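You operate a simulated robot arm through the tools that you are given. There is no shell and no other tool.

You are at the controls of a simulated robot arm. One attempt, no reset.

## Task
Clear the short on the block and reset the tripped strip.
Fine: strip switch off, white plug out and into the rest collar by the block, guard up, brass offcut to the redo tray, then press RESET; the guard stays up.

It is judged by the outcome, as a careful person would: the job done as asked, and still so three seconds after it is handed in. It fails if anything else is knocked over, pushed out of place, dropped, spilled or broken.

## Robot
A 6-joint arm with a fingered hand, fixed in place. Base frame: the origin is on the floor under the middle of its stand, x ahead of it, y to its left, z up; the work surface is at about z = 880. Lengths are in mm, angles in rad, forces in N, time in s.
With the tool pointing down near the work surface it reaches from about 340 to 740 mm from the base axis. Its first joint turns from -2.007 to 2.007 rad. Payload 4 kg.
Tool frame: the origin (TCP) lies between the finger pads and is the grasp point; the fingertips stand 26 mm ahead of it; z points along the fingers, y is the line along which they close. The gripper opens to 132 mm; its body begins 73 mm behind the TCP. The gripper is a hand of 4 fingers: y runs from the thumb to the fingers, the wrist lies at [0, 0, -239] in the tool frame, and closing takes about 1.5 s.
Orientation is that of the tool frame in the base frame, as [roll, pitch, yaw] about the fixed x, y, z axes, in that order (R = Rz(yaw) Ry(pitch) Rx(roll)). With the fingers straight down and closing along the base's y, the tool's x points along the base's -x, its y along +y and its z along -z.

## Interface
- The arm moves only by the tool send_rows. Its argument "motion" is one flat list of numbers, 6 for each row, row after row: the turn, a rotation vector about the base's x, y, z in units of 6 degrees (1.0 is 6 degrees), then the shift along the base's x, y, z in units of 25 mm (1.0 is 25 mm). In form: [rx, ry, rz, dx, dy, dz, rx, ry, rz, dx, dy, dz, ...]. A call has 1 to 20 rows; each row shifts and turns the commanded pose from where the row before left it. "claw" is the opening, from 0 (shut) to 1 (fully open), set as the call begins (left out, the last holds). A call with a number of a shift or a turn outside -1 to 1 is refused whole. A row lasts 0.2 s, in which the tool goes at most 50 mm and 0.15 rad; a call with a longer step from one row to the next is refused whole, and so is a gripper value outside its range. A pose out of reach is approached as far as the arm can. The call stops where the force on the tool passes 60 N (or 10 N more than at its start, if that is more) or the arm is blocked; 0.2 s more then pass. Each finger travels about 153 mm/s and halts on what it meets, pressing with about 25 N; the grip force reading is that of the motor and also rises with nothing between the fingers. The clock runs only during rows and for 0.2 s after the last one: add rows that do not move to give the fingers time. It gives the time, the measured TCP pose, the force on the tool (base axes), the opening and the grip force at its end, in the units of the frame above (readings bear some noise), with the torque about the TCP (base axes, N m) and any sound that the robot's microphone picked up.
- Cameras (640 x 400 px; columns grow to the right, rows downward): "scene" is fixed at [53.1, -502.1, 1672.3]; the picture's right is [0.34, -0.94, 0.00], its down [-0.91, -0.33, -0.27] and it looks along [0.25, 0.09, -0.96] (base axes); focal length 214 px, centre (320, 200). "wrist" rides on the gripper at [68, 2, -97] in the tool frame; the picture's right is [-0.03, 1.00, 0.00], its down [-0.82, -0.02, -0.58] and it looks along [-0.58, -0.01, 0.82] (tool axes); focal length 270 px, centre (320, 200). There is no depth. A picture from a camera that has moved, and an enlarged one, comes with that camera's place and axes in the base frame and with its lens.
- get_image(camera): a new picture of that camera. It takes no simulated time.
- raise_lower(by): slides the trunk up (or, below 0, down) by that many mm; the arm rides with it, the base frame stays. It gives what a move gives, with no picture.
- finger_targets(finger1, finger2, finger3, thumb_bend): sets how far each is bent, from 0 (flat) to 1 (curled in); at 0.3 the hand is open as for a grip, at 0.7 the pads meet at the TCP. One left out holds its place. A second passes; each finger stops where it meets its share of the squeeze, and holds until it gets a number again. A gripper value or a shape takes the hand back. It gives what a move gives, with no picture; readings hold the bend of each and the force on the fingers (four entries, about 0 where the hand has none), thumb and palm.
- grasp_type(shape): the hand has 4 fingers and takes this shape, open, in about a second: jaw (thumb against the fingers, like two jaws); tri (thumb and two fingers); tip (a fingertip pinch); poke (one finger out to press); point (the index stretched); flat (the hand flat); cup (the hand cupped); fist (a fist). The gripper value then closes the fingers along that shape, each until it touches; the sizes above hold for jaw. It gives what a move gives, with no picture.
- close_up(camera, box): a new picture of the part [left, top, right, bottom] of that camera's present view, enlarged. It takes no simulated time.
- close_job(): hands the job in; it is judged then, once.

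Nothing tells you positions but the pictures and the camera data. Unless the task says otherwise, let go and move clear before handing in.

The tools are called by a JSON object that holds its "api" and its "payload". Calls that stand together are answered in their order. send_rows: Moves the arm, as the interface text tells. Its arguments: {"type":"object","properties":{"motion":{"type":"array","items":{"type":"number"}},"claw":{"type":"number"}},"required":["motion"]} The other tools are called the same way: raise_lower (by) moves the trunk up or down; grasp_type (shape) gives the hand a shape; finger_targets (finger1, finger2, finger3, thumb_bend) moves the fingers one by one; get_image (camera) takes a picture; close_up (camera, box) takes an enlarged picture of a part of a camera's view; close_job () hands the job in.

At the start:

```text
t: 0.0
tcp_pos: [348.3, -263.0, 1333.2]
orientation: [3.142, 0.001, -3.141]
contact_force: [0.0, 0.3, 0.2]
ft_torque: [0.0, 0.0, 0.02]
opening: 131.9
grasp_force: 0.0
shape: jaw
bend: [0.3, 0.3, 0.3, 0.3]
finger forces: [0.0, 0.0, 0.0, 0.0, 0.0, 0.0]
trunk travel left (down, up): [-925.0, 65.0]
```

scene: 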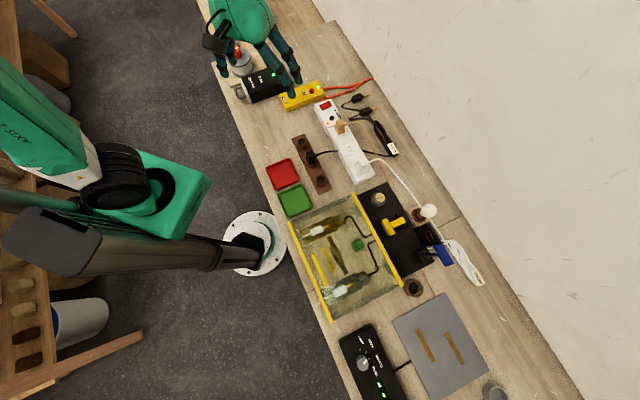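
wrist: 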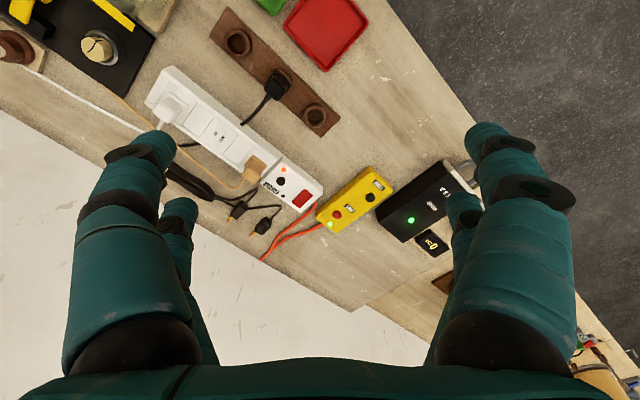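

I see a bench with a power strip, a block behind a hinged yellow-framed guard, a red tray and a green tray, and a brown collar board. I'll look closer before moving anything.

{"api": "close_up", "payload": {"camera": "scene", "box": [260, 70, 420, 170]}}

{"api": "close_up", "payload": {"camera": "scene", "box": [260, 150, 420, 250]}}

{"api": "close_up", "payload": {"camera": "scene", "box": [280, 180, 500, 320]}}

{"api": "close_up", "payload": {"camera": "wrist", "box": [120, 40, 360, 240]}}

```text
4.00 times, centred on (340, 120) of scene
camera zoom: at [53.1, -502.1, 1672.3], right [0.34, -0.94, 0.0], down [-0.91, -0.33, -0.27], along [0.25, 0.09, -0.96], focal length 858 px, centre (240, 520)
```

zoom: 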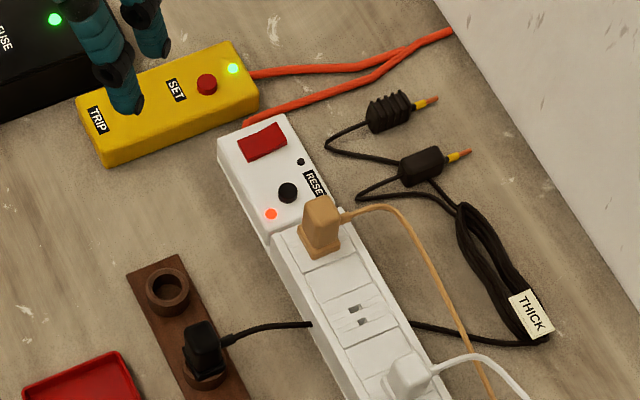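

```text
4.00 times, centred on (340, 200) of scene
camera zoom: at [53.1, -502.1, 1672.3], right [0.34, -0.94, 0.0], down [-0.91, -0.33, -0.27], along [0.25, 0.09, -0.96], focal length 858 px, centre (240, 200)
```

zoom: 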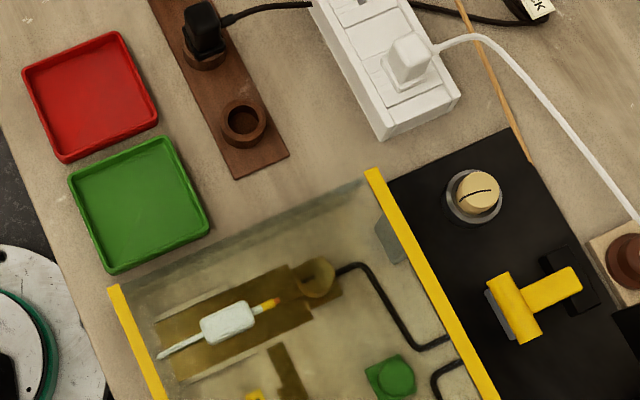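

```text
2.86 times, centred on (390, 250) of scene
camera zoom: at [53.1, -502.1, 1672.3], right [0.34, -0.94, 0.0], down [-0.91, -0.33, -0.27], along [0.25, 0.09, -0.96], focal length 613 px, centre (120, 57)
```

zoom: 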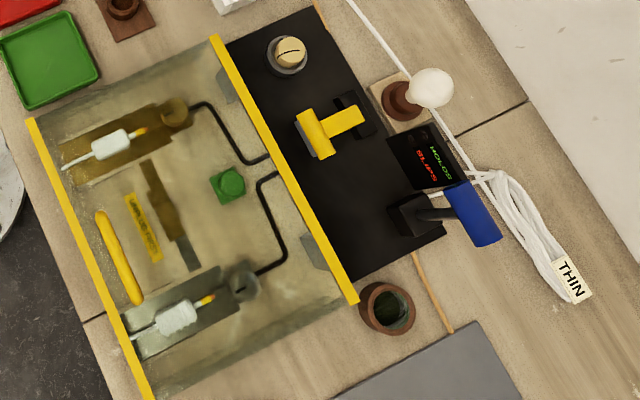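

```text
2.00 times, centred on (240, 140) of wrist
camera zoom: at [280.1, -262.2, 1428.3], right [0.03, 1.0, 0.0], down [0.82, -0.02, 0.58], along [0.58, -0.01, -0.82], focal length 541 px, centre (480, 320)
```

zoom: 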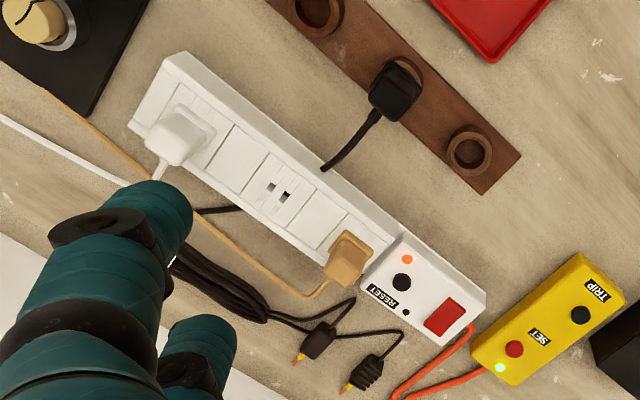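

The bench runs at about 45° to the base axes. The strip is at roughly (640,-310) to (390,-560) and the guarded block is near (100,-600). I'll turn the hand square to the bench in place and look with the wrist camera.

{"api": "send_rows", "payload": {"motion": [0, 0, -1, 0, 0, 0, 0, 0, -1, 0, 0, 0, 0, 0, -1, 0, 0, 0, 0, 0, -1, 0, 0, 0, 0, 0, -1, 0, 0, 0, 0, 0, -1, 0, 0, 0, 0, 0, -1, 0, 0, 0, 0, 0, -0.5, 0, 0, 0]}}

{"api": "get_image", "payload": {"camera": "wrist"}}

{"api": "get_image", "payload": {"camera": "scene"}}

```text
t: 1.8
tcp_pos: [348.2, -262.3, 1332.6]
orientation: [-3.141, 0.001, 2.355]
contact_force: [0.5, -0.3, 1.0]
ft_torque: [0.01, 0.04, 0.02]
opening: 131.9
grasp_force: 0.1
shape: jaw
bend: [0.3, 0.3, 0.3, 0.3]
finger forces: [0.0, 0.0, 0.1, 0.0, 0.0, 0.1]
trunk travel left (down, up): [-925.0, 65.0]
```

```text
taken
camera wrist: at [301.4, -214.7, 1428.4], right [0.73, 0.69, 0.0], down [0.56, -0.59, 0.58], along [0.4, -0.42, -0.82], focal length 270 px, centre (320, 200)
```

wrist: 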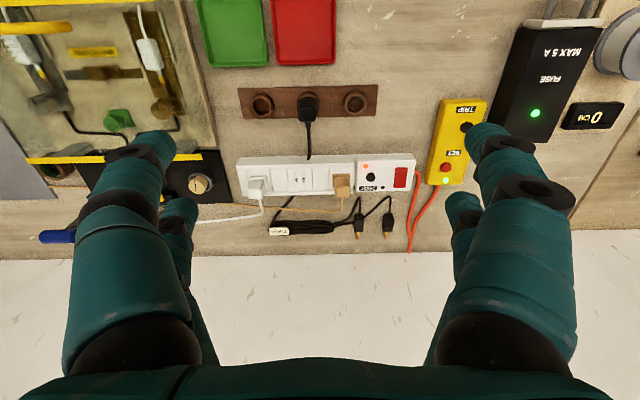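

```text
taken
```

scene: 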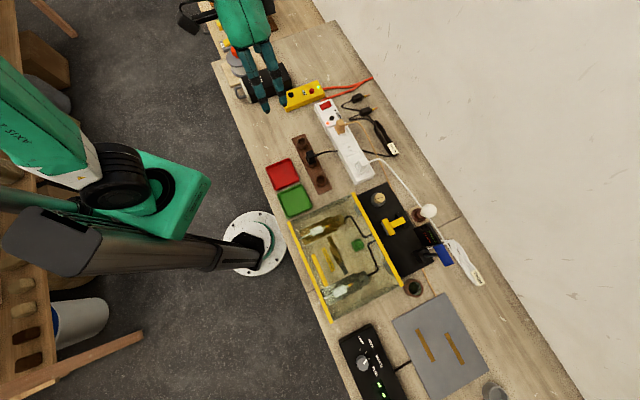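

The strip, the three-collar board and the trays are now square in view. I'll enlarge these regions.

{"api": "close_up", "payload": {"camera": "wrist", "box": [180, 70, 460, 250]}}

{"api": "close_up", "payload": {"camera": "wrist", "box": [0, 0, 240, 150]}}

{"api": "close_up", "payload": {"camera": "scene", "box": [260, 150, 340, 220]}}

{"api": "close_up", "payload": {"camera": "scene", "box": [330, 280, 500, 400]}}

{"api": "close_up", "payload": {"camera": "scene", "box": [360, 180, 490, 300]}}

```text
2.22 times, centred on (320, 160) of wrist
camera zoom: at [301.4, -214.7, 1428.4], right [0.73, 0.69, 0.0], down [0.56, -0.59, 0.58], along [0.4, -0.42, -0.82], focal length 601 px, centre (320, 289)
```

zoom: 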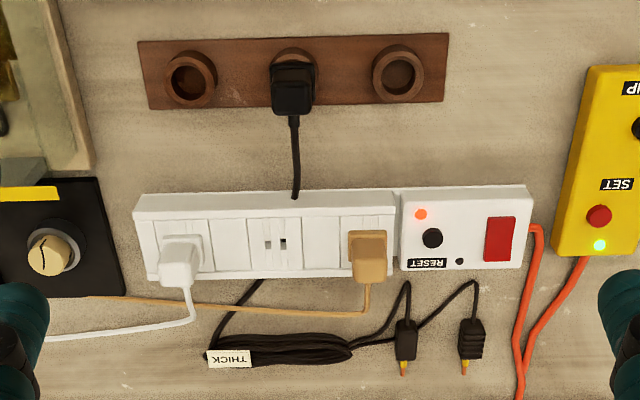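

```text
2.67 times, centred on (120, 75) of wrist
camera zoom: at [301.4, -214.7, 1428.4], right [0.73, 0.69, 0.0], down [0.56, -0.59, 0.58], along [0.4, -0.42, -0.82], focal length 721 px, centre (853, 533)
```

zoom: 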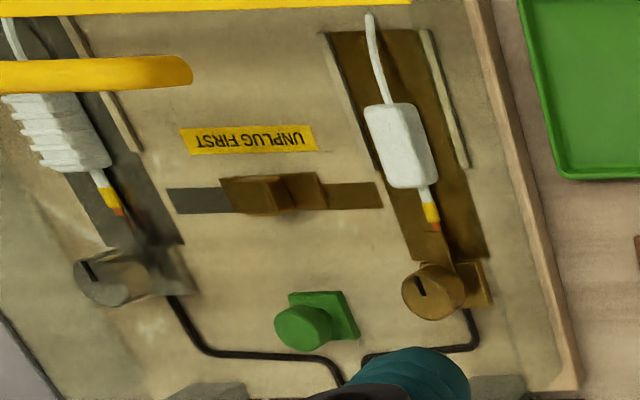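

```text
5.71 times, centred on (300, 185) of scene
camera zoom: at [53.1, -502.1, 1672.3], right [0.34, -0.94, 0.0], down [-0.91, -0.33, -0.27], along [0.25, 0.09, -0.96], focal length 1226 px, centre (434, 286)
```

zoom: 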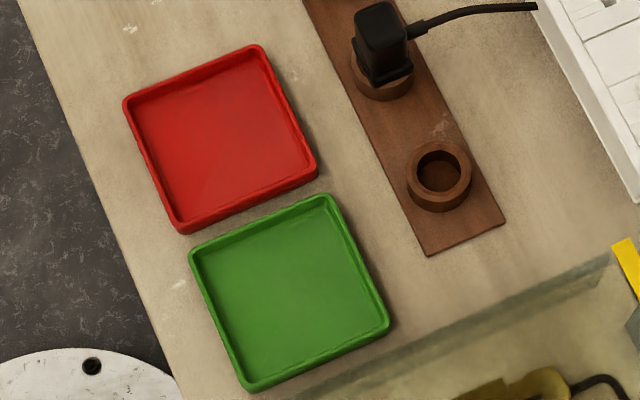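

```text
3.33 times, centred on (415, 340) of scene
camera zoom: at [53.1, -502.1, 1672.3], right [0.34, -0.94, 0.0], down [-0.91, -0.33, -0.27], along [0.25, 0.09, -0.96], focal length 715 px, centre (3, -267)
```

zoom: 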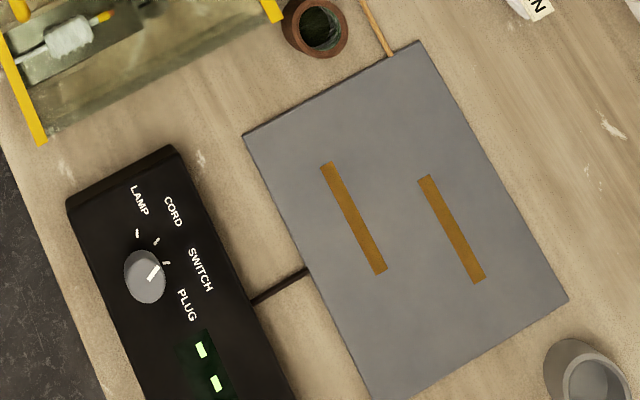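

```text
3.33 times, centred on (425, 240) of scene
camera zoom: at [53.1, -502.1, 1672.3], right [0.34, -0.94, 0.0], down [-0.91, -0.33, -0.27], along [0.25, 0.09, -0.96], focal length 715 px, centre (-30, 67)
```

zoom: 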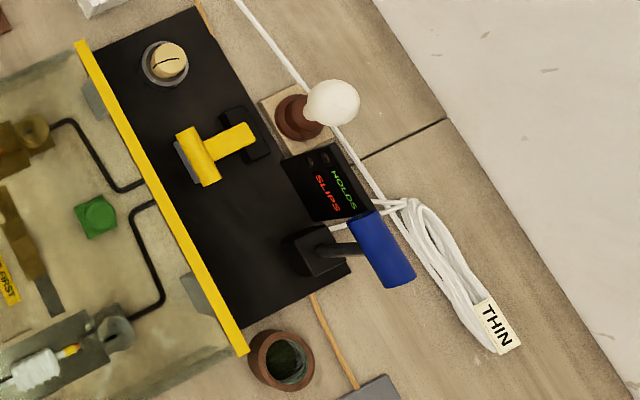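

The layout is clearer: three-collar board by the strip, white plug at the block end of the strip, and a block marked "UNPLUG FIRST". I'll move to a viewpoint in front of the block to identify the guard, prop, collar and offcut.

{"api": "send_rows", "payload": {"motion": [0, 0, 0, -0.962, -0.34, -0.1, 0, 0, 0, -0.962, -0.34, -0.1, 0, 0, 0, -0.962, -0.34, -0.1, 0, 0, 0, -0.962, -0.34, -0.1, 0, 0, 0, -0.962, -0.34, -0.1, 0, 0, 0, -0.962, -0.34, -0.1, 0, 0, 0, -0.962, -0.34, -0.1, 0, 0, 0, -0.962, -0.34, -0.1, 0, 0, 0, -0.962, -0.34, -0.1, 0, 0, 0, -0.962, -0.34, -0.1, 0, 0, 0, -0.962, -0.34, -0.1, 0, 0, 0, -0.962, -0.34, -0.1, 0, 0, 0, -0.962, -0.34, -0.1, 0, 0, 0, -0.962, -0.34, -0.1, 0, 0, 0, -0.962, -0.34, -0.1, 0, 0, 0, -0.962, -0.34, -0.1]}}

{"api": "get_image", "payload": {"camera": "wrist"}}

{"api": "get_image", "payload": {"camera": "scene"}}

```text
t: 5.2
tcp_pos: [-34.6, -399.3, 1293.3]
orientation: [3.139, 0.0, 2.357]
contact_force: [0.1, -0.2, -0.2]
ft_torque: [-0.01, 0.01, 0.0]
opening: 131.9
grasp_force: 0.1
shape: jaw
bend: [0.3, 0.3, 0.3, 0.3]
finger forces: [0.1, 0.0, 0.0, 0.0, 0.0, 0.0]
trunk travel left (down, up): [-925.0, 65.0]
```

```text
taken
camera wrist: at [-82.9, -351.0, 1389.0], right [0.72, 0.69, 0.0], down [0.56, -0.59, 0.58], along [0.4, -0.42, -0.82], focal length 270 px, centre (320, 200)
```

wrist: 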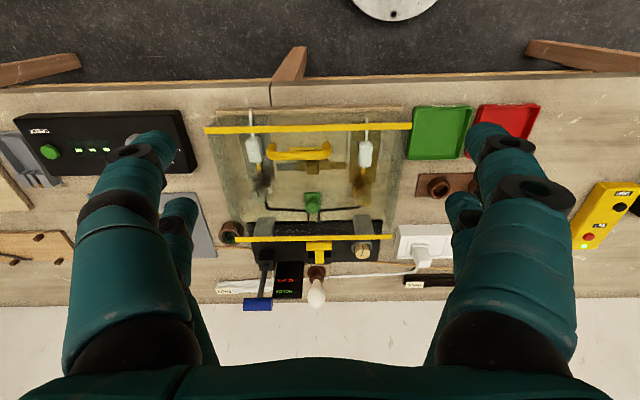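

```text
taken
```

scene: 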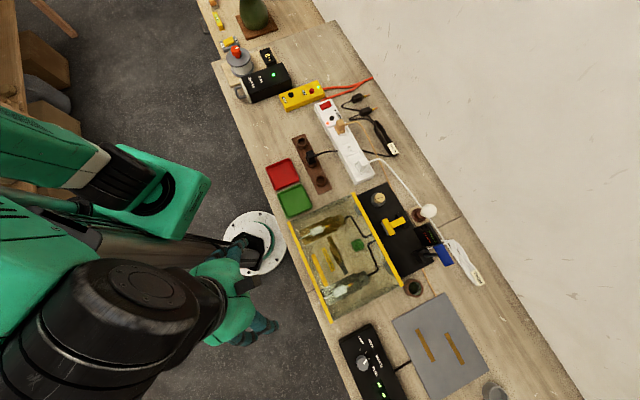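

{"api": "close_up", "payload": {"camera": "wrist", "box": [190, 90, 430, 320]}}

{"api": "close_up", "payload": {"camera": "wrist", "box": [230, 110, 400, 220]}}

{"api": "close_up", "payload": {"camera": "wrist", "box": [210, 210, 350, 320]}}

{"api": "close_up", "payload": {"camera": "wrist", "box": [390, 90, 560, 200]}}

```text
1.74 times, centred on (310, 205) of wrist
camera zoom: at [-82.9, -351.0, 1389.0], right [0.72, 0.69, 0.0], down [0.56, -0.59, 0.58], along [0.4, -0.42, -0.82], focal length 470 px, centre (337, 191)
```

zoom: 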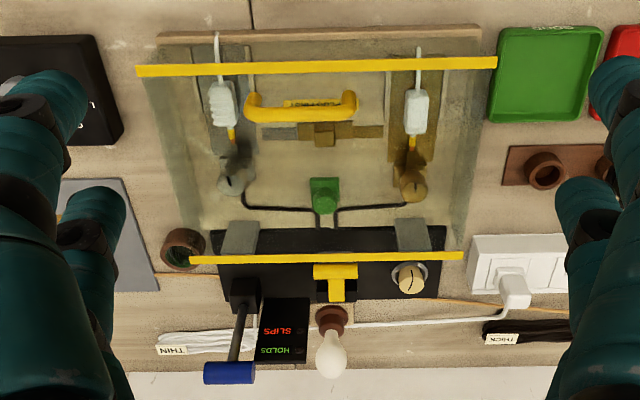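

```text
3.64 times, centred on (315, 165) of wrist
camera zoom: at [-82.9, -351.0, 1389.0], right [0.72, 0.69, 0.0], down [0.56, -0.59, 0.58], along [0.4, -0.42, -0.82], focal length 983 px, centre (338, 327)
```

zoom: 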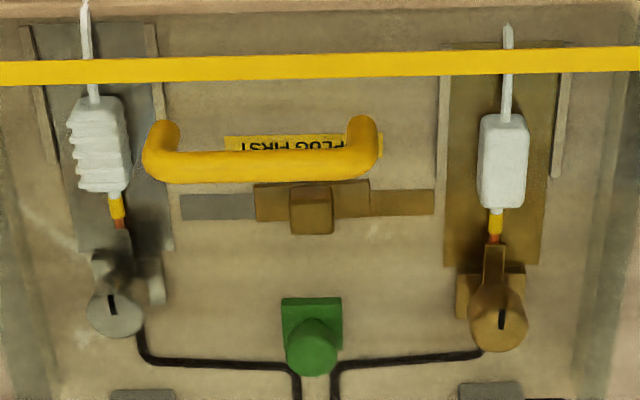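

```text
3.64 times, centred on (280, 265) of wrist
camera zoom: at [-82.9, -351.0, 1389.0], right [0.72, 0.69, 0.0], down [0.56, -0.59, 0.58], along [0.4, -0.42, -0.82], focal length 983 px, centre (466, -36)
```

zoom: 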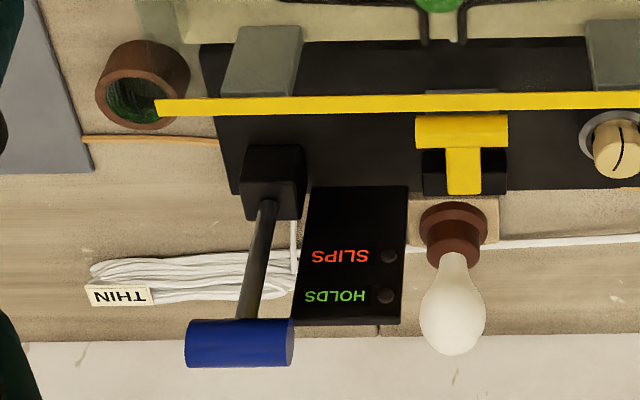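

```text
3.64 times, centred on (475, 145) of wrist
camera zoom: at [-82.9, -351.0, 1389.0], right [0.72, 0.69, 0.0], down [0.56, -0.59, 0.58], along [0.4, -0.42, -0.82], focal length 983 px, centre (-244, 400)
```

zoom: 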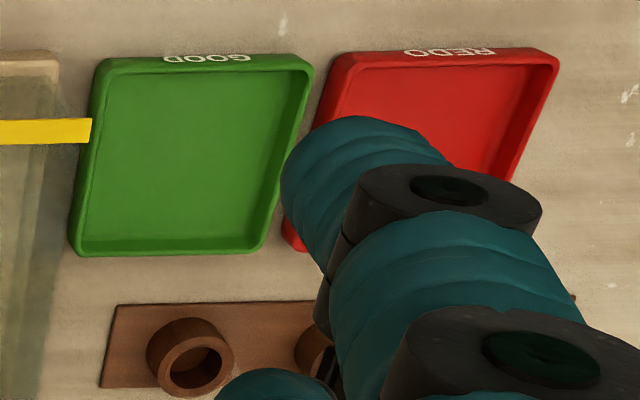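

The red tray is labelled REDO and the green one GOOD. I take the near-block ring of the three-collar board to be at about (325,-405), and there is a brown pot with something green inside near (75,-835). I'll look at the pot and the guard mechanism from closer.

{"api": "send_rows", "payload": {"motion": [0, 0, 0, 0.067, -0.98, -0.636, 0, 0, 0, 0.067, -0.98, -0.636, 0, 0, 0, 0.067, -0.98, -0.636, 0, 0, 0, 0.067, -0.98, -0.636, 0, 0, 0, 0.067, -0.98, -0.636, 0, 0, 0, 0.067, -0.98, -0.636, 0, 0, 0, 0.067, -0.98, -0.636, 0, 0, 0, 0.067, -0.98, -0.636, 0, 0, 0, 0.067, -0.98, -0.636]}}

{"api": "get_image", "payload": {"camera": "wrist"}}

{"api": "close_up", "payload": {"camera": "wrist", "box": [210, 160, 420, 300]}}

{"api": "close_up", "payload": {"camera": "wrist", "box": [180, 0, 440, 170]}}

```text
t: 7.2
tcp_pos: [-18.7, -619.1, 1147.6]
orientation: [-3.141, -0.001, 2.356]
contact_force: [-0.8, -0.2, 0.0]
ft_torque: [-0.03, 0.01, 0.01]
opening: 131.9
grasp_force: 0.1
shape: jaw
bend: [0.3, 0.3, 0.3, 0.3]
finger forces: [0.0, 0.0, 0.1, 0.0, 0.0, 0.0]
trunk travel left (down, up): [-925.0, 65.0]
```

```text
taken
camera wrist: at [-66.1, -570.2, 1243.3], right [0.73, 0.69, 0.0], down [0.56, -0.59, 0.58], along [0.4, -0.42, -0.82], focal length 270 px, centre (320, 200)
```

wrist: 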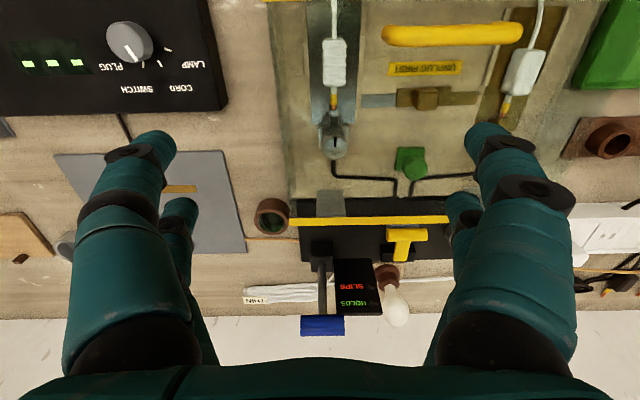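

```text
2.86 times, centred on (315, 230) of wrist
camera zoom: at [-66.1, -570.2, 1243.3], right [0.73, 0.69, 0.0], down [0.56, -0.59, 0.58], along [0.4, -0.42, -0.82], focal length 772 px, centre (334, 114)
```

zoom: 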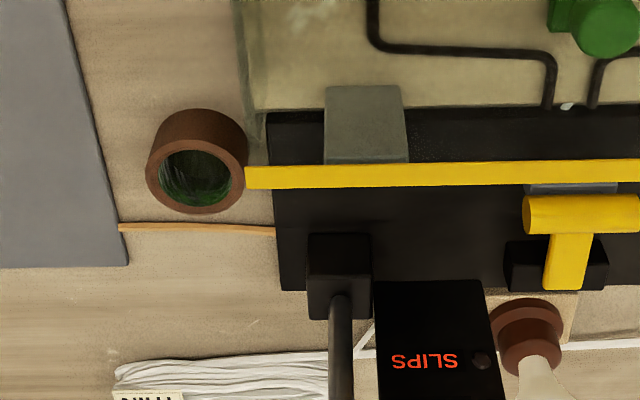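

```text
2.35 times, centred on (310, 85) of wrist
camera zoom: at [-66.1, -570.2, 1243.3], right [0.73, 0.69, 0.0], down [0.56, -0.59, 0.58], along [0.4, -0.42, -0.82], focal length 636 px, centre (344, 471)
```

zoom: 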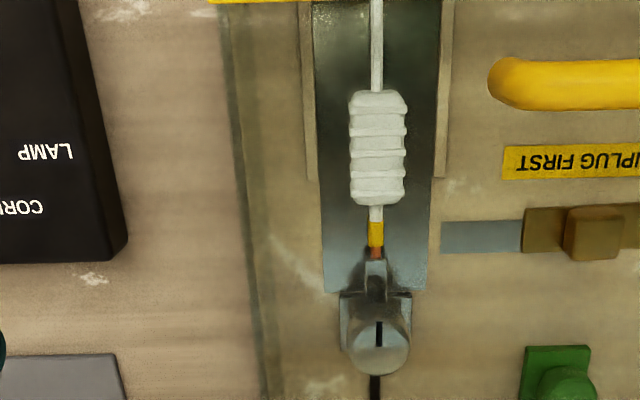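

The guard is a flat clear plate at z≈960, hinged at the back on two grey brackets, with a yellow handle near the front. I'll zoom in on the pot, the board collars and the hinge before choosing the rest collar.

{"api": "close_up", "payload": {"camera": "wrist", "box": [245, 185, 309, 245]}}

{"api": "close_up", "payload": {"camera": "wrist", "box": [560, 100, 640, 170]}}

{"api": "close_up", "payload": {"camera": "wrist", "box": [340, 60, 500, 180]}}

{"api": "close_up", "payload": {"camera": "wrist", "box": [290, 180, 450, 340]}}

{"api": "close_up", "payload": {"camera": "scene", "box": [395, 270, 435, 305]}}

{"api": "close_up", "payload": {"camera": "scene", "box": [285, 130, 345, 200]}}

```text
6.67 times, centred on (277, 215) of wrist
camera zoom: at [-66.1, -570.2, 1243.3], right [0.73, 0.69, 0.0], down [0.56, -0.59, 0.58], along [0.4, -0.42, -0.82], focal length 1802 px, centre (607, 100)
```

zoom: 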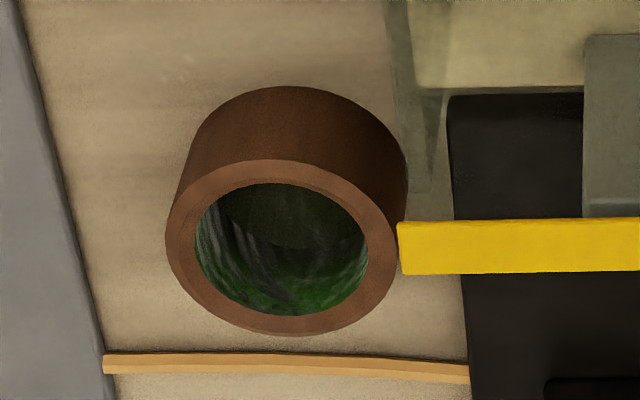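

```text
5.71 times, centred on (600, 135) of wrist
camera zoom: at [-66.1, -570.2, 1243.3], right [0.73, 0.69, 0.0], down [0.56, -0.59, 0.58], along [0.4, -0.42, -0.82], focal length 1544 px, centre (-1280, 571)
```

zoom: 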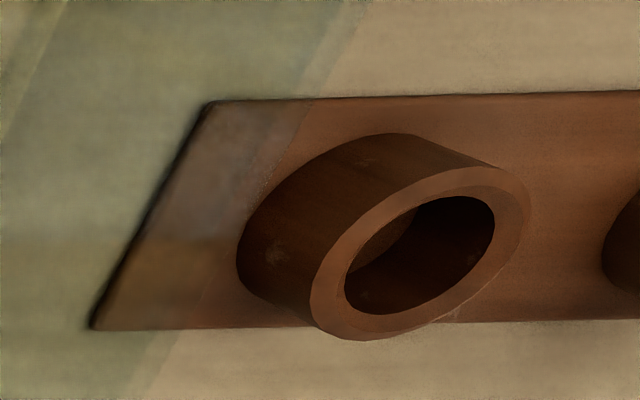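

```text
3.33 times, centred on (420, 120) of wrist
camera zoom: at [-66.1, -570.2, 1243.3], right [0.73, 0.69, 0.0], down [0.56, -0.59, 0.58], along [0.4, -0.42, -0.82], focal length 901 px, centre (-13, 467)
```

zoom: 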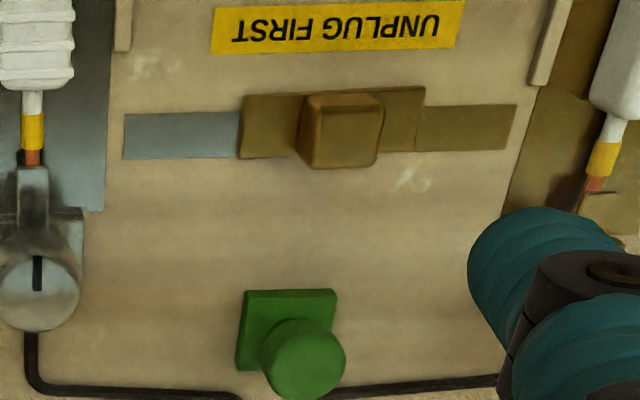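

```text
2.50 times, centred on (370, 260) of wrist
camera zoom: at [-66.1, -570.2, 1243.3], right [0.73, 0.69, 0.0], down [0.56, -0.59, 0.58], along [0.4, -0.42, -0.82], focal length 676 px, centre (195, 50)
```

zoom: 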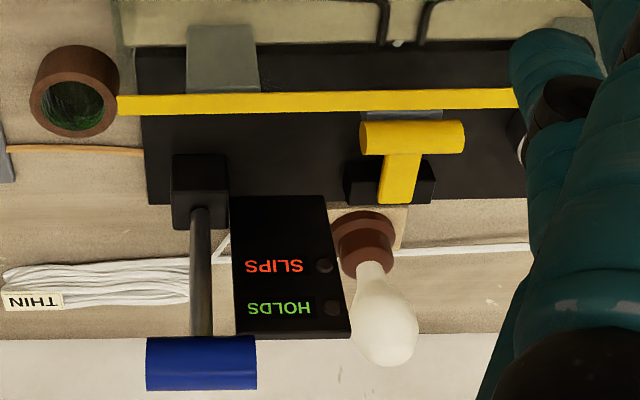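

```text
11.43 times, centred on (415, 288) of scene
camera zoom: at [53.1, -502.1, 1672.3], right [0.34, -0.94, 0.0], down [-0.91, -0.33, -0.27], along [0.25, 0.09, -0.96], focal length 2451 px, centre (-766, -800)
```

zoom: 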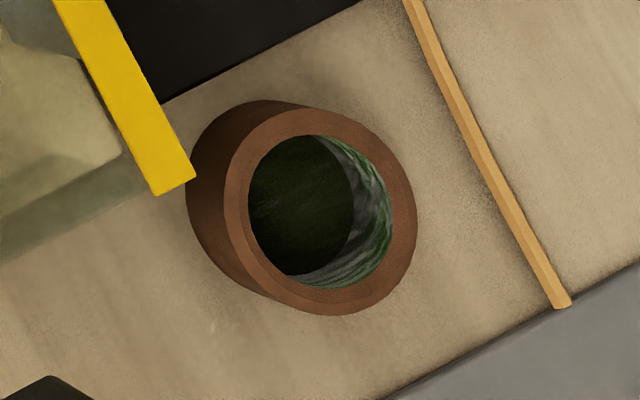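

```text
5.71 times, centred on (315, 165) of scene
camera zoom: at [53.1, -502.1, 1672.3], right [0.34, -0.94, 0.0], down [-0.91, -0.33, -0.27], along [0.25, 0.09, -0.96], focal length 1226 px, centre (349, 400)
```

zoom: 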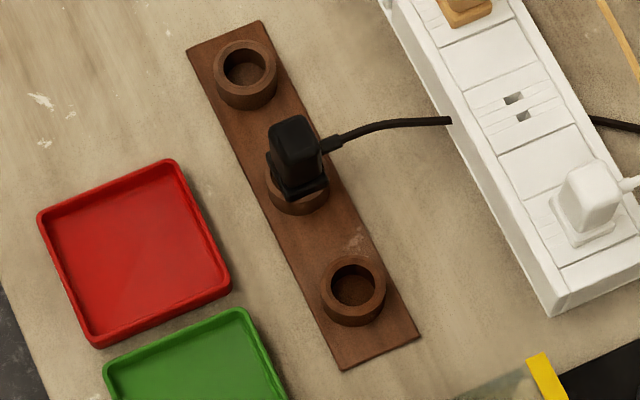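

The pot is a glazed cup out of straight-down reach. The plain collars on the brown board are the rest collars, since the black plug rests in one, and the near-block one is at about (325,-405). Now I'll look at the strip from closer to locate the rocker, RESET and white plug.

{"api": "send_rows", "payload": {"motion": [0, 0, 0, 0.998, 0.678, -0.09, 0, 0, 0, 0.998, 0.678, -0.09, 0, 0, 0, 0.998, 0.678, -0.09, 0, 0, 0, 0.998, 0.678, -0.09, 0, 0, 0, 0.998, 0.678, -0.09, 0, 0, 0, 0.998, 0.678, -0.09, 0, 0, 0, 0.998, 0.678, -0.09, 0, 0, 0, 0.998, 0.678, -0.09, 0, 0, 0, 0.998, 0.678, -0.09, 0, 0, 0, 0.998, 0.678, -0.09, 0, 0, 0, 0.998, 0.678, -0.09, 0, 0, 0, 0.998, 0.678, -0.09, 0, 0, 0, 0.998, 0.678, -0.09, 0, 0, 0, 0.998, 0.678, -0.09, 0, 0, 0, 0.998, 0.678, -0.09, 0, 0, 0, 0.998, 0.678, -0.09, 0, 0, 0, 0.998, 0.678, -0.09, 0, 0, 0, 0.998, 0.678, -0.09, 0, 0, 0, 0.998, 0.678, -0.09, 0, 0, 0, 0.998, 0.678, -0.09]}}

{"api": "get_image", "payload": {"camera": "wrist"}}

{"api": "close_up", "payload": {"camera": "wrist", "box": [180, 100, 460, 260]}}

{"api": "get_image", "payload": {"camera": "scene"}}

```text
t: 11.4
tcp_pos: [478.0, -279.9, 1105.7]
orientation: [3.141, -0.001, 2.355]
contact_force: [0.1, 0.0, -0.1]
ft_torque: [0.0, 0.01, -0.03]
opening: 132.1
grasp_force: 0.0
shape: jaw
bend: [0.3, 0.3, 0.3, 0.3]
finger forces: [0.0, 0.0, 0.0, 0.0, 0.0, 0.0]
trunk travel left (down, up): [-925.0, 65.0]
```

```text
taken
camera wrist: at [429.5, -231.8, 1201.6], right [0.73, 0.69, 0.0], down [0.56, -0.59, 0.58], along [0.4, -0.42, -0.82], focal length 270 px, centre (320, 200)
```

wrist: 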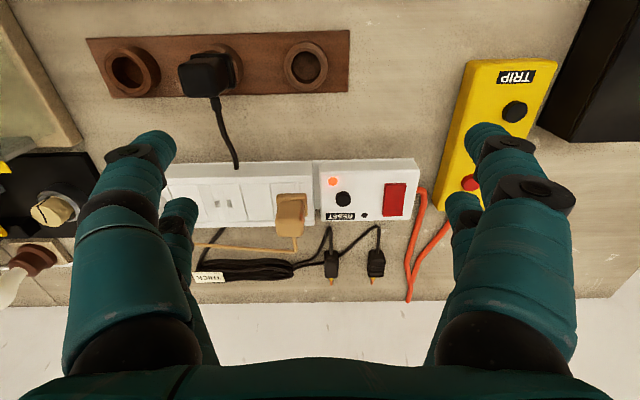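

```text
2.29 times, centred on (320, 180) of wrist
camera zoom: at [429.5, -231.8, 1201.6], right [0.73, 0.69, 0.0], down [0.56, -0.59, 0.58], along [0.4, -0.42, -0.82], focal length 618 px, centre (320, 246)
```

zoom: 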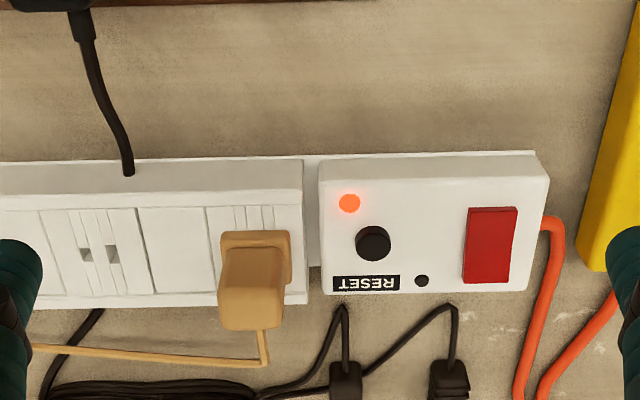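

```text
taken
```

scene: 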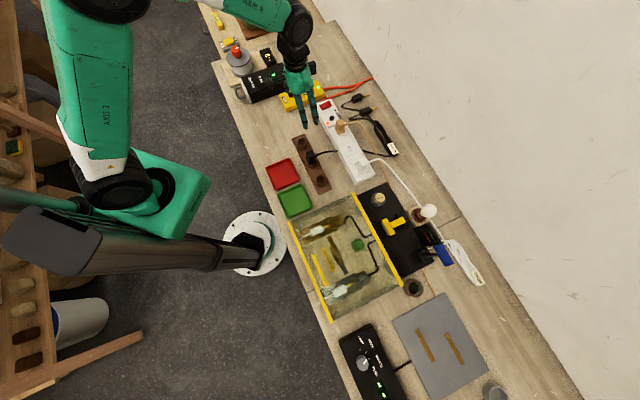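

I can see the switch box clearly: an orange lamp (tripped), black RESET button, small hole and red rocker. I'll zoom on the rocker to see which end is down.

{"api": "close_up", "payload": {"camera": "wrist", "box": [310, 150, 430, 230]}}

{"api": "close_up", "payload": {"camera": "scene", "box": [305, 90, 365, 140]}}

```text
5.00 times, centred on (370, 190) of wrist
camera zoom: at [429.5, -231.8, 1201.6], right [0.73, 0.69, 0.0], down [0.56, -0.59, 0.58], along [0.4, -0.42, -0.82], focal length 1351 px, centre (70, 250)
```

zoom: 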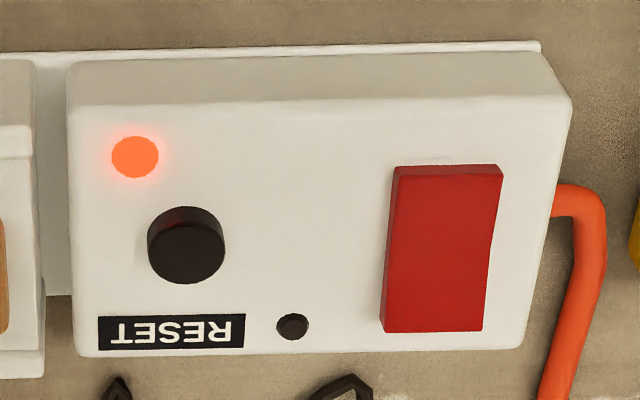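

```text
8.00 times, centred on (335, 115) of scene
camera zoom: at [53.1, -502.1, 1672.3], right [0.34, -0.94, 0.0], down [-0.91, -0.33, -0.27], along [0.25, 0.09, -0.96], focal length 1716 px, centre (200, 880)
```

zoom: 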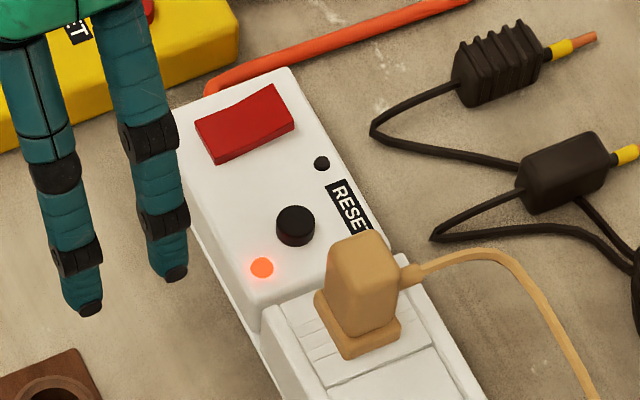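

{"api": "close_up", "payload": {"camera": "wrist", "box": [376, 178, 416, 222]}}

{"api": "close_up", "payload": {"camera": "scene", "box": [318, 94, 348, 116]}}

```text
9.09 times, centred on (396, 200) of wrist
camera zoom: at [429.5, -231.8, 1201.6], right [0.73, 0.69, 0.0], down [0.56, -0.59, 0.58], along [0.4, -0.42, -0.82], focal length 2457 px, centre (-371, 200)
```

zoom: 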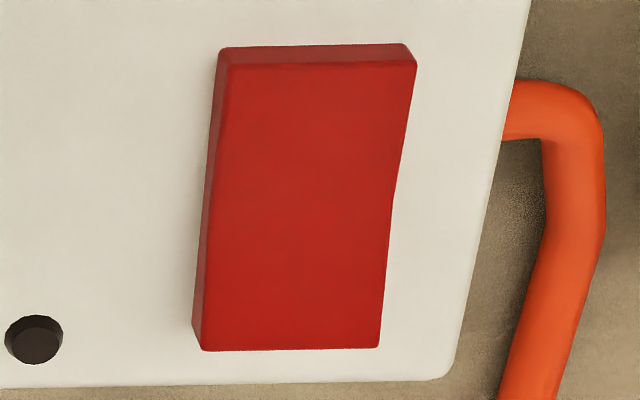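

```text
16.00 times, centred on (333, 105) of scene
camera zoom: at [53.1, -502.1, 1672.3], right [0.34, -0.94, 0.0], down [-0.91, -0.33, -0.27], along [0.25, 0.09, -0.96], focal length 3432 px, centre (112, 1720)
```

zoom: 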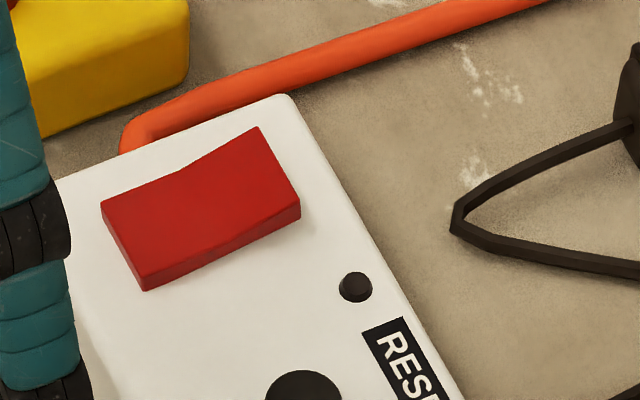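

The rocker is V-shaped with its far end raised, at about (655,-326,919), so pressing that far end should switch it off. I'll set the poke shape and see where the finger sits.

{"api": "grasp_type", "payload": {"shape": "poke"}}

{"api": "get_image", "payload": {"camera": "wrist"}}

{"api": "close_up", "payload": {"camera": "scene", "box": [265, 40, 345, 140]}}

```text
t: 12.3
tcp_pos: [476.1, -282.1, 1105.9]
orientation: [3.141, -0.001, 2.356]
contact_force: [0.2, -0.1, 0.5]
ft_torque: [-0.01, 0.01, -0.01]
opening: 0.0
grasp_force: 0.0
shape: poke
bend: [1.0, 1.0, 1.0, 0.34]
finger forces: [0.1, 0.0, 0.0, 0.1, 0.0, 0.0]
trunk travel left (down, up): [-925.0, 65.0]
```

```text
taken
camera wrist: at [428.3, -232.5, 1201.8], right [0.73, 0.69, 0.0], down [0.56, -0.59, 0.58], along [0.4, -0.42, -0.82], focal length 270 px, centre (320, 200)
```

wrist: 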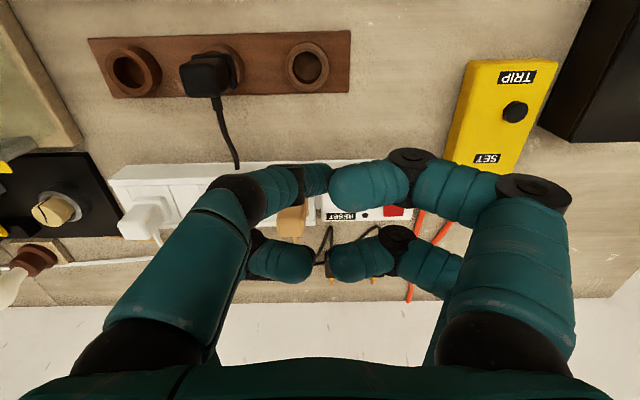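

```text
4.00 times, centred on (305, 90) of scene
camera zoom: at [53.1, -502.1, 1672.3], right [0.34, -0.94, 0.0], down [-0.91, -0.33, -0.27], along [0.25, 0.09, -0.96], focal length 858 px, centre (380, 640)
```

zoom: 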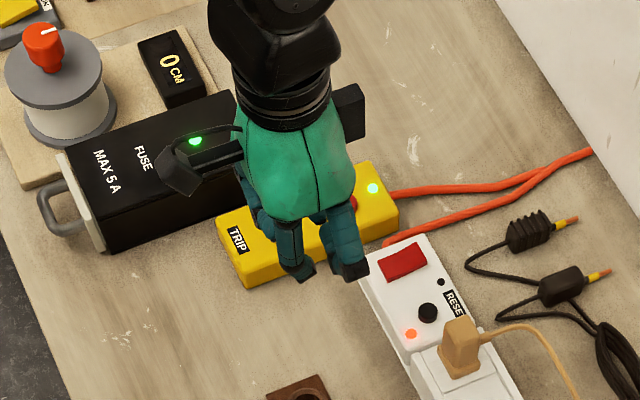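

The hand is still moving or looks curled. I'll let it settle and look again.

{"api": "send_rows", "payload": {"motion": [0, 0, 0, 0, 0, 0, 0, 0, 0, 0, 0, 0, 0, 0, 0, 0, 0, 0]}}

{"api": "get_image", "payload": {"camera": "wrist"}}

{"api": "close_up", "payload": {"camera": "scene", "box": [265, 40, 345, 140]}}

```text
t: 13.1
tcp_pos: [475.1, -281.1, 1106.5]
orientation: [3.14, 0.0, 2.356]
contact_force: [-0.6, 0.6, -0.6]
ft_torque: [0.0, -0.01, -0.02]
opening: 0.1
grasp_force: 0.0
shape: poke
bend: [1.0, 1.0, 1.0, 0.34]
finger forces: [0.1, 0.0, 0.0, 0.1, 0.0, 0.0]
trunk travel left (down, up): [-925.0, 65.0]
```

```text
taken
camera wrist: at [428.6, -232.4, 1201.8], right [0.73, 0.69, 0.0], down [0.56, -0.59, 0.58], along [0.4, -0.42, -0.82], focal length 270 px, centre (320, 200)
```

wrist: 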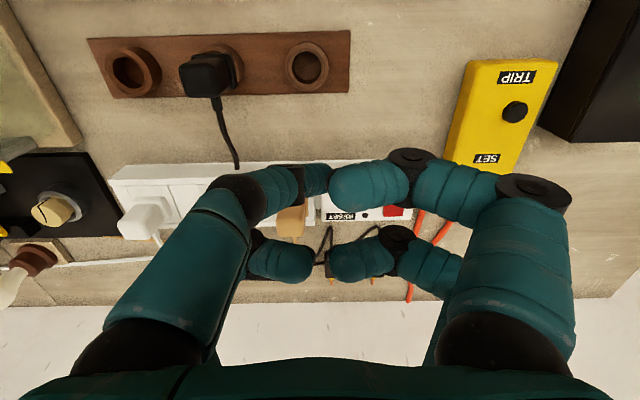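

```text
4.00 times, centred on (305, 90) of scene
camera zoom: at [53.1, -502.1, 1672.3], right [0.34, -0.94, 0.0], down [-0.91, -0.33, -0.27], along [0.25, 0.09, -0.96], focal length 858 px, centre (380, 640)
```

zoom: 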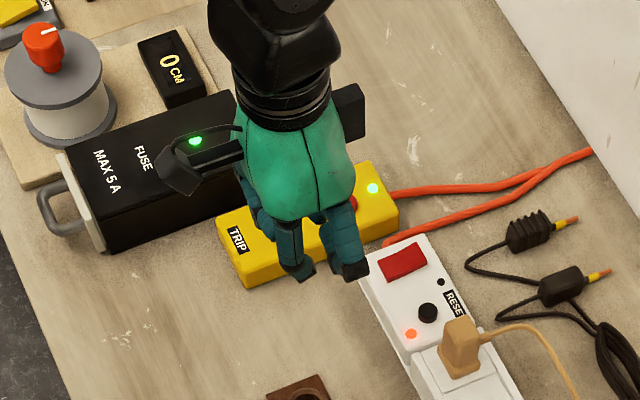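

Poke curls the digits. I'll try the point shape and compare.

{"api": "grasp_type", "payload": {"shape": "point"}}

{"api": "send_rows", "payload": {"motion": [0, 0, 0, 0, 0, 0, 0, 0, 0, 0, 0, 0]}}

{"api": "get_image", "payload": {"camera": "wrist"}}

{"api": "close_up", "payload": {"camera": "scene", "box": [265, 40, 345, 140]}}

```text
t: 14.0
tcp_pos: [476.3, -281.8, 1105.9]
orientation: [3.139, 0.0, 2.358]
contact_force: [-0.3, 0.4, 0.6]
ft_torque: [0.04, 0.01, 0.03]
opening: 0.0
grasp_force: 0.0
shape: point
bend: [0.24, 0.99, 1.0, 0.39]
finger forces: [0.0, 0.0, 0.1, 0.0, 0.0, 0.0]
trunk travel left (down, up): [-925.0, 65.0]
```

```text
t: 14.6
tcp_pos: [475.2, -280.6, 1105.4]
orientation: [-3.141, 0.0, 2.356]
contact_force: [0.0, 0.1, -0.4]
ft_torque: [0.02, 0.04, -0.02]
opening: 0.0
grasp_force: 0.1
shape: point
bend: [0.19, 0.99, 1.0, 0.41]
finger forces: [0.0, 0.0, 0.0, 0.0, 0.0, 0.1]
trunk travel left (down, up): [-925.0, 65.0]
```

```text
taken
camera wrist: at [428.6, -232.4, 1201.8], right [0.73, 0.69, 0.0], down [0.56, -0.59, 0.58], along [0.4, -0.42, -0.82], focal length 270 px, centre (320, 200)
```

wrist: 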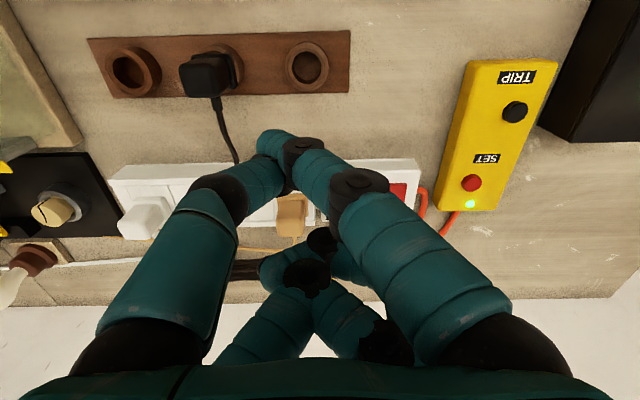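

```text
4.00 times, centred on (305, 90) of scene
camera zoom: at [53.1, -502.1, 1672.3], right [0.34, -0.94, 0.0], down [-0.91, -0.33, -0.27], along [0.25, 0.09, -0.96], focal length 858 px, centre (380, 640)
```

zoom: 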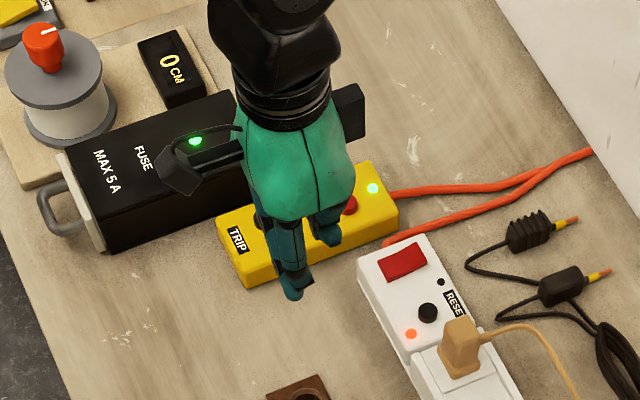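

Finger1 is the right-front digit and the thumb the left-front. I'll try the tip shape closed, which should bring one small fingertip cluster near the tool axis.

{"api": "grasp_type", "payload": {"shape": "tip"}}

{"api": "get_image", "payload": {"camera": "wrist"}}

{"api": "send_rows", "payload": {"motion": [0, 0, 0, 0, 0, 0, 0, 0, 0, 0, 0, 0, 0, 0, 0, 0, 0, 0, 0, 0, 0, 0, 0, 0, 0, 0, 0, 0, 0, 0, 0, 0, 0, 0, 0, 0, 0, 0, 0, 0, 0, 0], "claw": 0}}

{"api": "get_image", "payload": {"camera": "wrist"}}

{"api": "close_up", "payload": {"camera": "scene", "box": [265, 40, 345, 140]}}

```text
t: 15.5
tcp_pos: [477.1, -282.1, 1106.8]
orientation: [3.141, 0.001, 2.356]
contact_force: [-0.4, 0.4, 0.8]
ft_torque: [0.01, 0.02, -0.01]
opening: 131.6
grasp_force: 0.2
shape: tip
bend: [0.3, 0.3, 0.3, 0.3]
finger forces: [0.0, 0.1, 0.1, 0.0, 0.0, 0.0]
trunk travel left (down, up): [-925.0, 65.0]
```

```text
taken
camera wrist: at [428.6, -232.4, 1201.8], right [0.73, 0.69, 0.0], down [0.56, -0.59, 0.58], along [0.4, -0.42, -0.82], focal length 270 px, centre (320, 200)
```

wrist: 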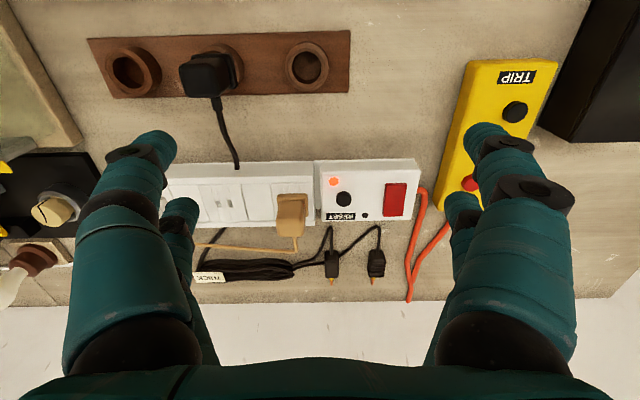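

```text
t: 17.1
tcp_pos: [475.9, -281.1, 1106.4]
orientation: [3.14, 0.0, 2.357]
contact_force: [0.2, -0.3, 1.0]
ft_torque: [-0.02, -0.01, 0.01]
opening: 0.5
grasp_force: 25.2
shape: tip
bend: [0.62, 0.62, 0.62, 0.7]
finger forces: [0.0, 0.0, 0.0, 0.1, 0.0, 0.0]
trunk travel left (down, up): [-925.0, 65.0]
```

```text
taken
camera wrist: at [428.6, -232.4, 1201.8], right [0.73, 0.69, 0.0], down [0.56, -0.59, 0.58], along [0.4, -0.42, -0.82], focal length 270 px, centre (320, 200)
```

wrist: 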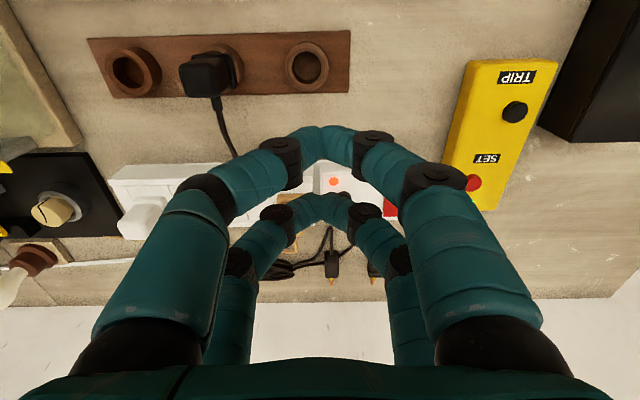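

```text
4.00 times, centred on (305, 90) of scene
camera zoom: at [53.1, -502.1, 1672.3], right [0.34, -0.94, 0.0], down [-0.91, -0.33, -0.27], along [0.25, 0.09, -0.96], focal length 858 px, centre (380, 640)
```

zoom: 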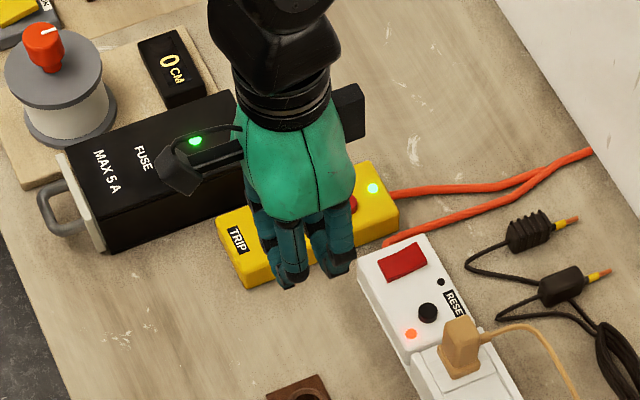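

Closed, the digits form two pinched pairs at tool x≈+20 (thumb+finger1) and x≈-20 (finger2+finger3). The rear pair sits further out, which helps at the rocker's long reach, so I'll open the front pair and keep the rear pair pinched as a presser.

{"api": "finger_targets", "payload": {"finger1": 0.1, "thumb_bend": 0.1}}

{"api": "get_image", "payload": {"camera": "wrist"}}

{"api": "close_up", "payload": {"camera": "scene", "box": [265, 40, 345, 140]}}

```text
t: 18.1
tcp_pos: [476.2, -281.1, 1105.7]
orientation: [3.141, 0.0, 2.356]
contact_force: [-0.5, -0.2, 0.2]
ft_torque: [0.01, 0.03, 0.01]
opening: 173.0
grasp_force: 0.1
shape: fingers
bend: [0.1, 0.62, 0.62, 0.1]
finger forces: [0.0, 0.0, 0.0, 0.0, 0.0, 0.0]
trunk travel left (down, up): [-925.0, 65.0]
```

```text
taken
camera wrist: at [428.6, -232.4, 1201.8], right [0.73, 0.69, 0.0], down [0.56, -0.59, 0.58], along [0.4, -0.42, -0.82], focal length 270 px, centre (320, 200)
```

wrist: 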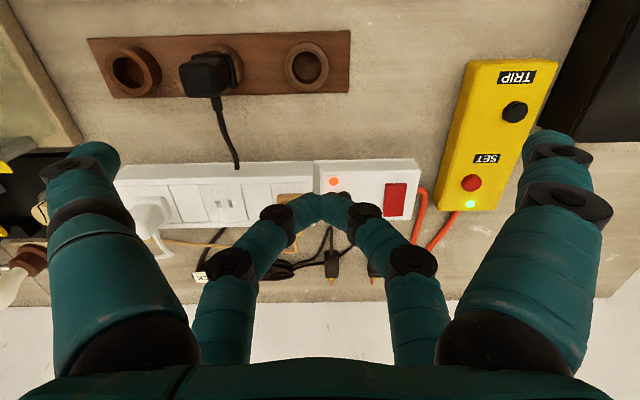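

```text
4.00 times, centred on (305, 90) of scene
camera zoom: at [53.1, -502.1, 1672.3], right [0.34, -0.94, 0.0], down [-0.91, -0.33, -0.27], along [0.25, 0.09, -0.96], focal length 858 px, centre (380, 640)
```

zoom: 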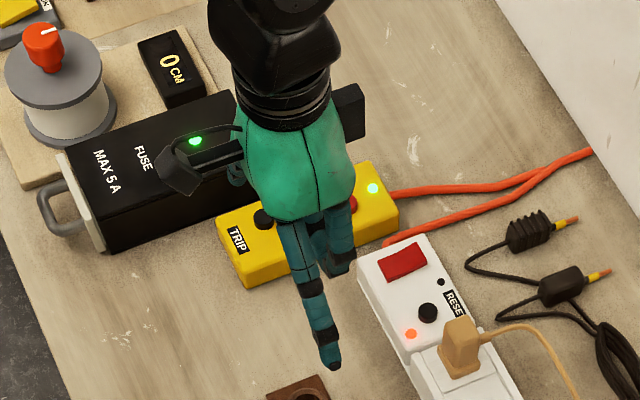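

The rear pair is clearly visible as a small arch tip. I'll bring the front digits partway in so finger1 won't hang over the yellow TRIP/SET box, then zoom on the tip.

{"api": "finger_targets", "payload": {"finger1": 0.4, "thumb_bend": 0.3}}

{"api": "close_up", "payload": {"camera": "wrist", "box": [180, 100, 500, 300]}}

```text
t: 19.1
tcp_pos: [475.1, -281.0, 1105.1]
orientation: [3.141, 0.0, 2.356]
contact_force: [0.6, 0.0, -0.3]
ft_torque: [0.01, -0.03, 0.02]
opening: 116.9
grasp_force: 0.1
shape: fingers
bend: [0.4, 0.62, 0.62, 0.3]
finger forces: [0.1, 0.1, 0.1, 0.1, 0.0, 0.1]
trunk travel left (down, up): [-925.0, 65.0]
```

```text
2.00 times, centred on (340, 200) of wrist
camera zoom: at [428.6, -232.4, 1201.8], right [0.73, 0.69, 0.0], down [0.56, -0.59, 0.58], along [0.4, -0.42, -0.82], focal length 541 px, centre (280, 200)
```

zoom: 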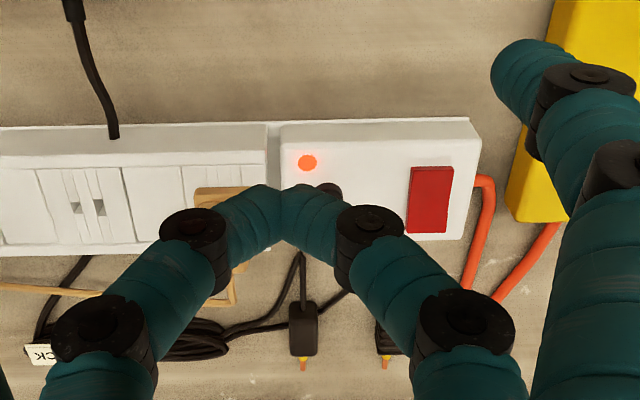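

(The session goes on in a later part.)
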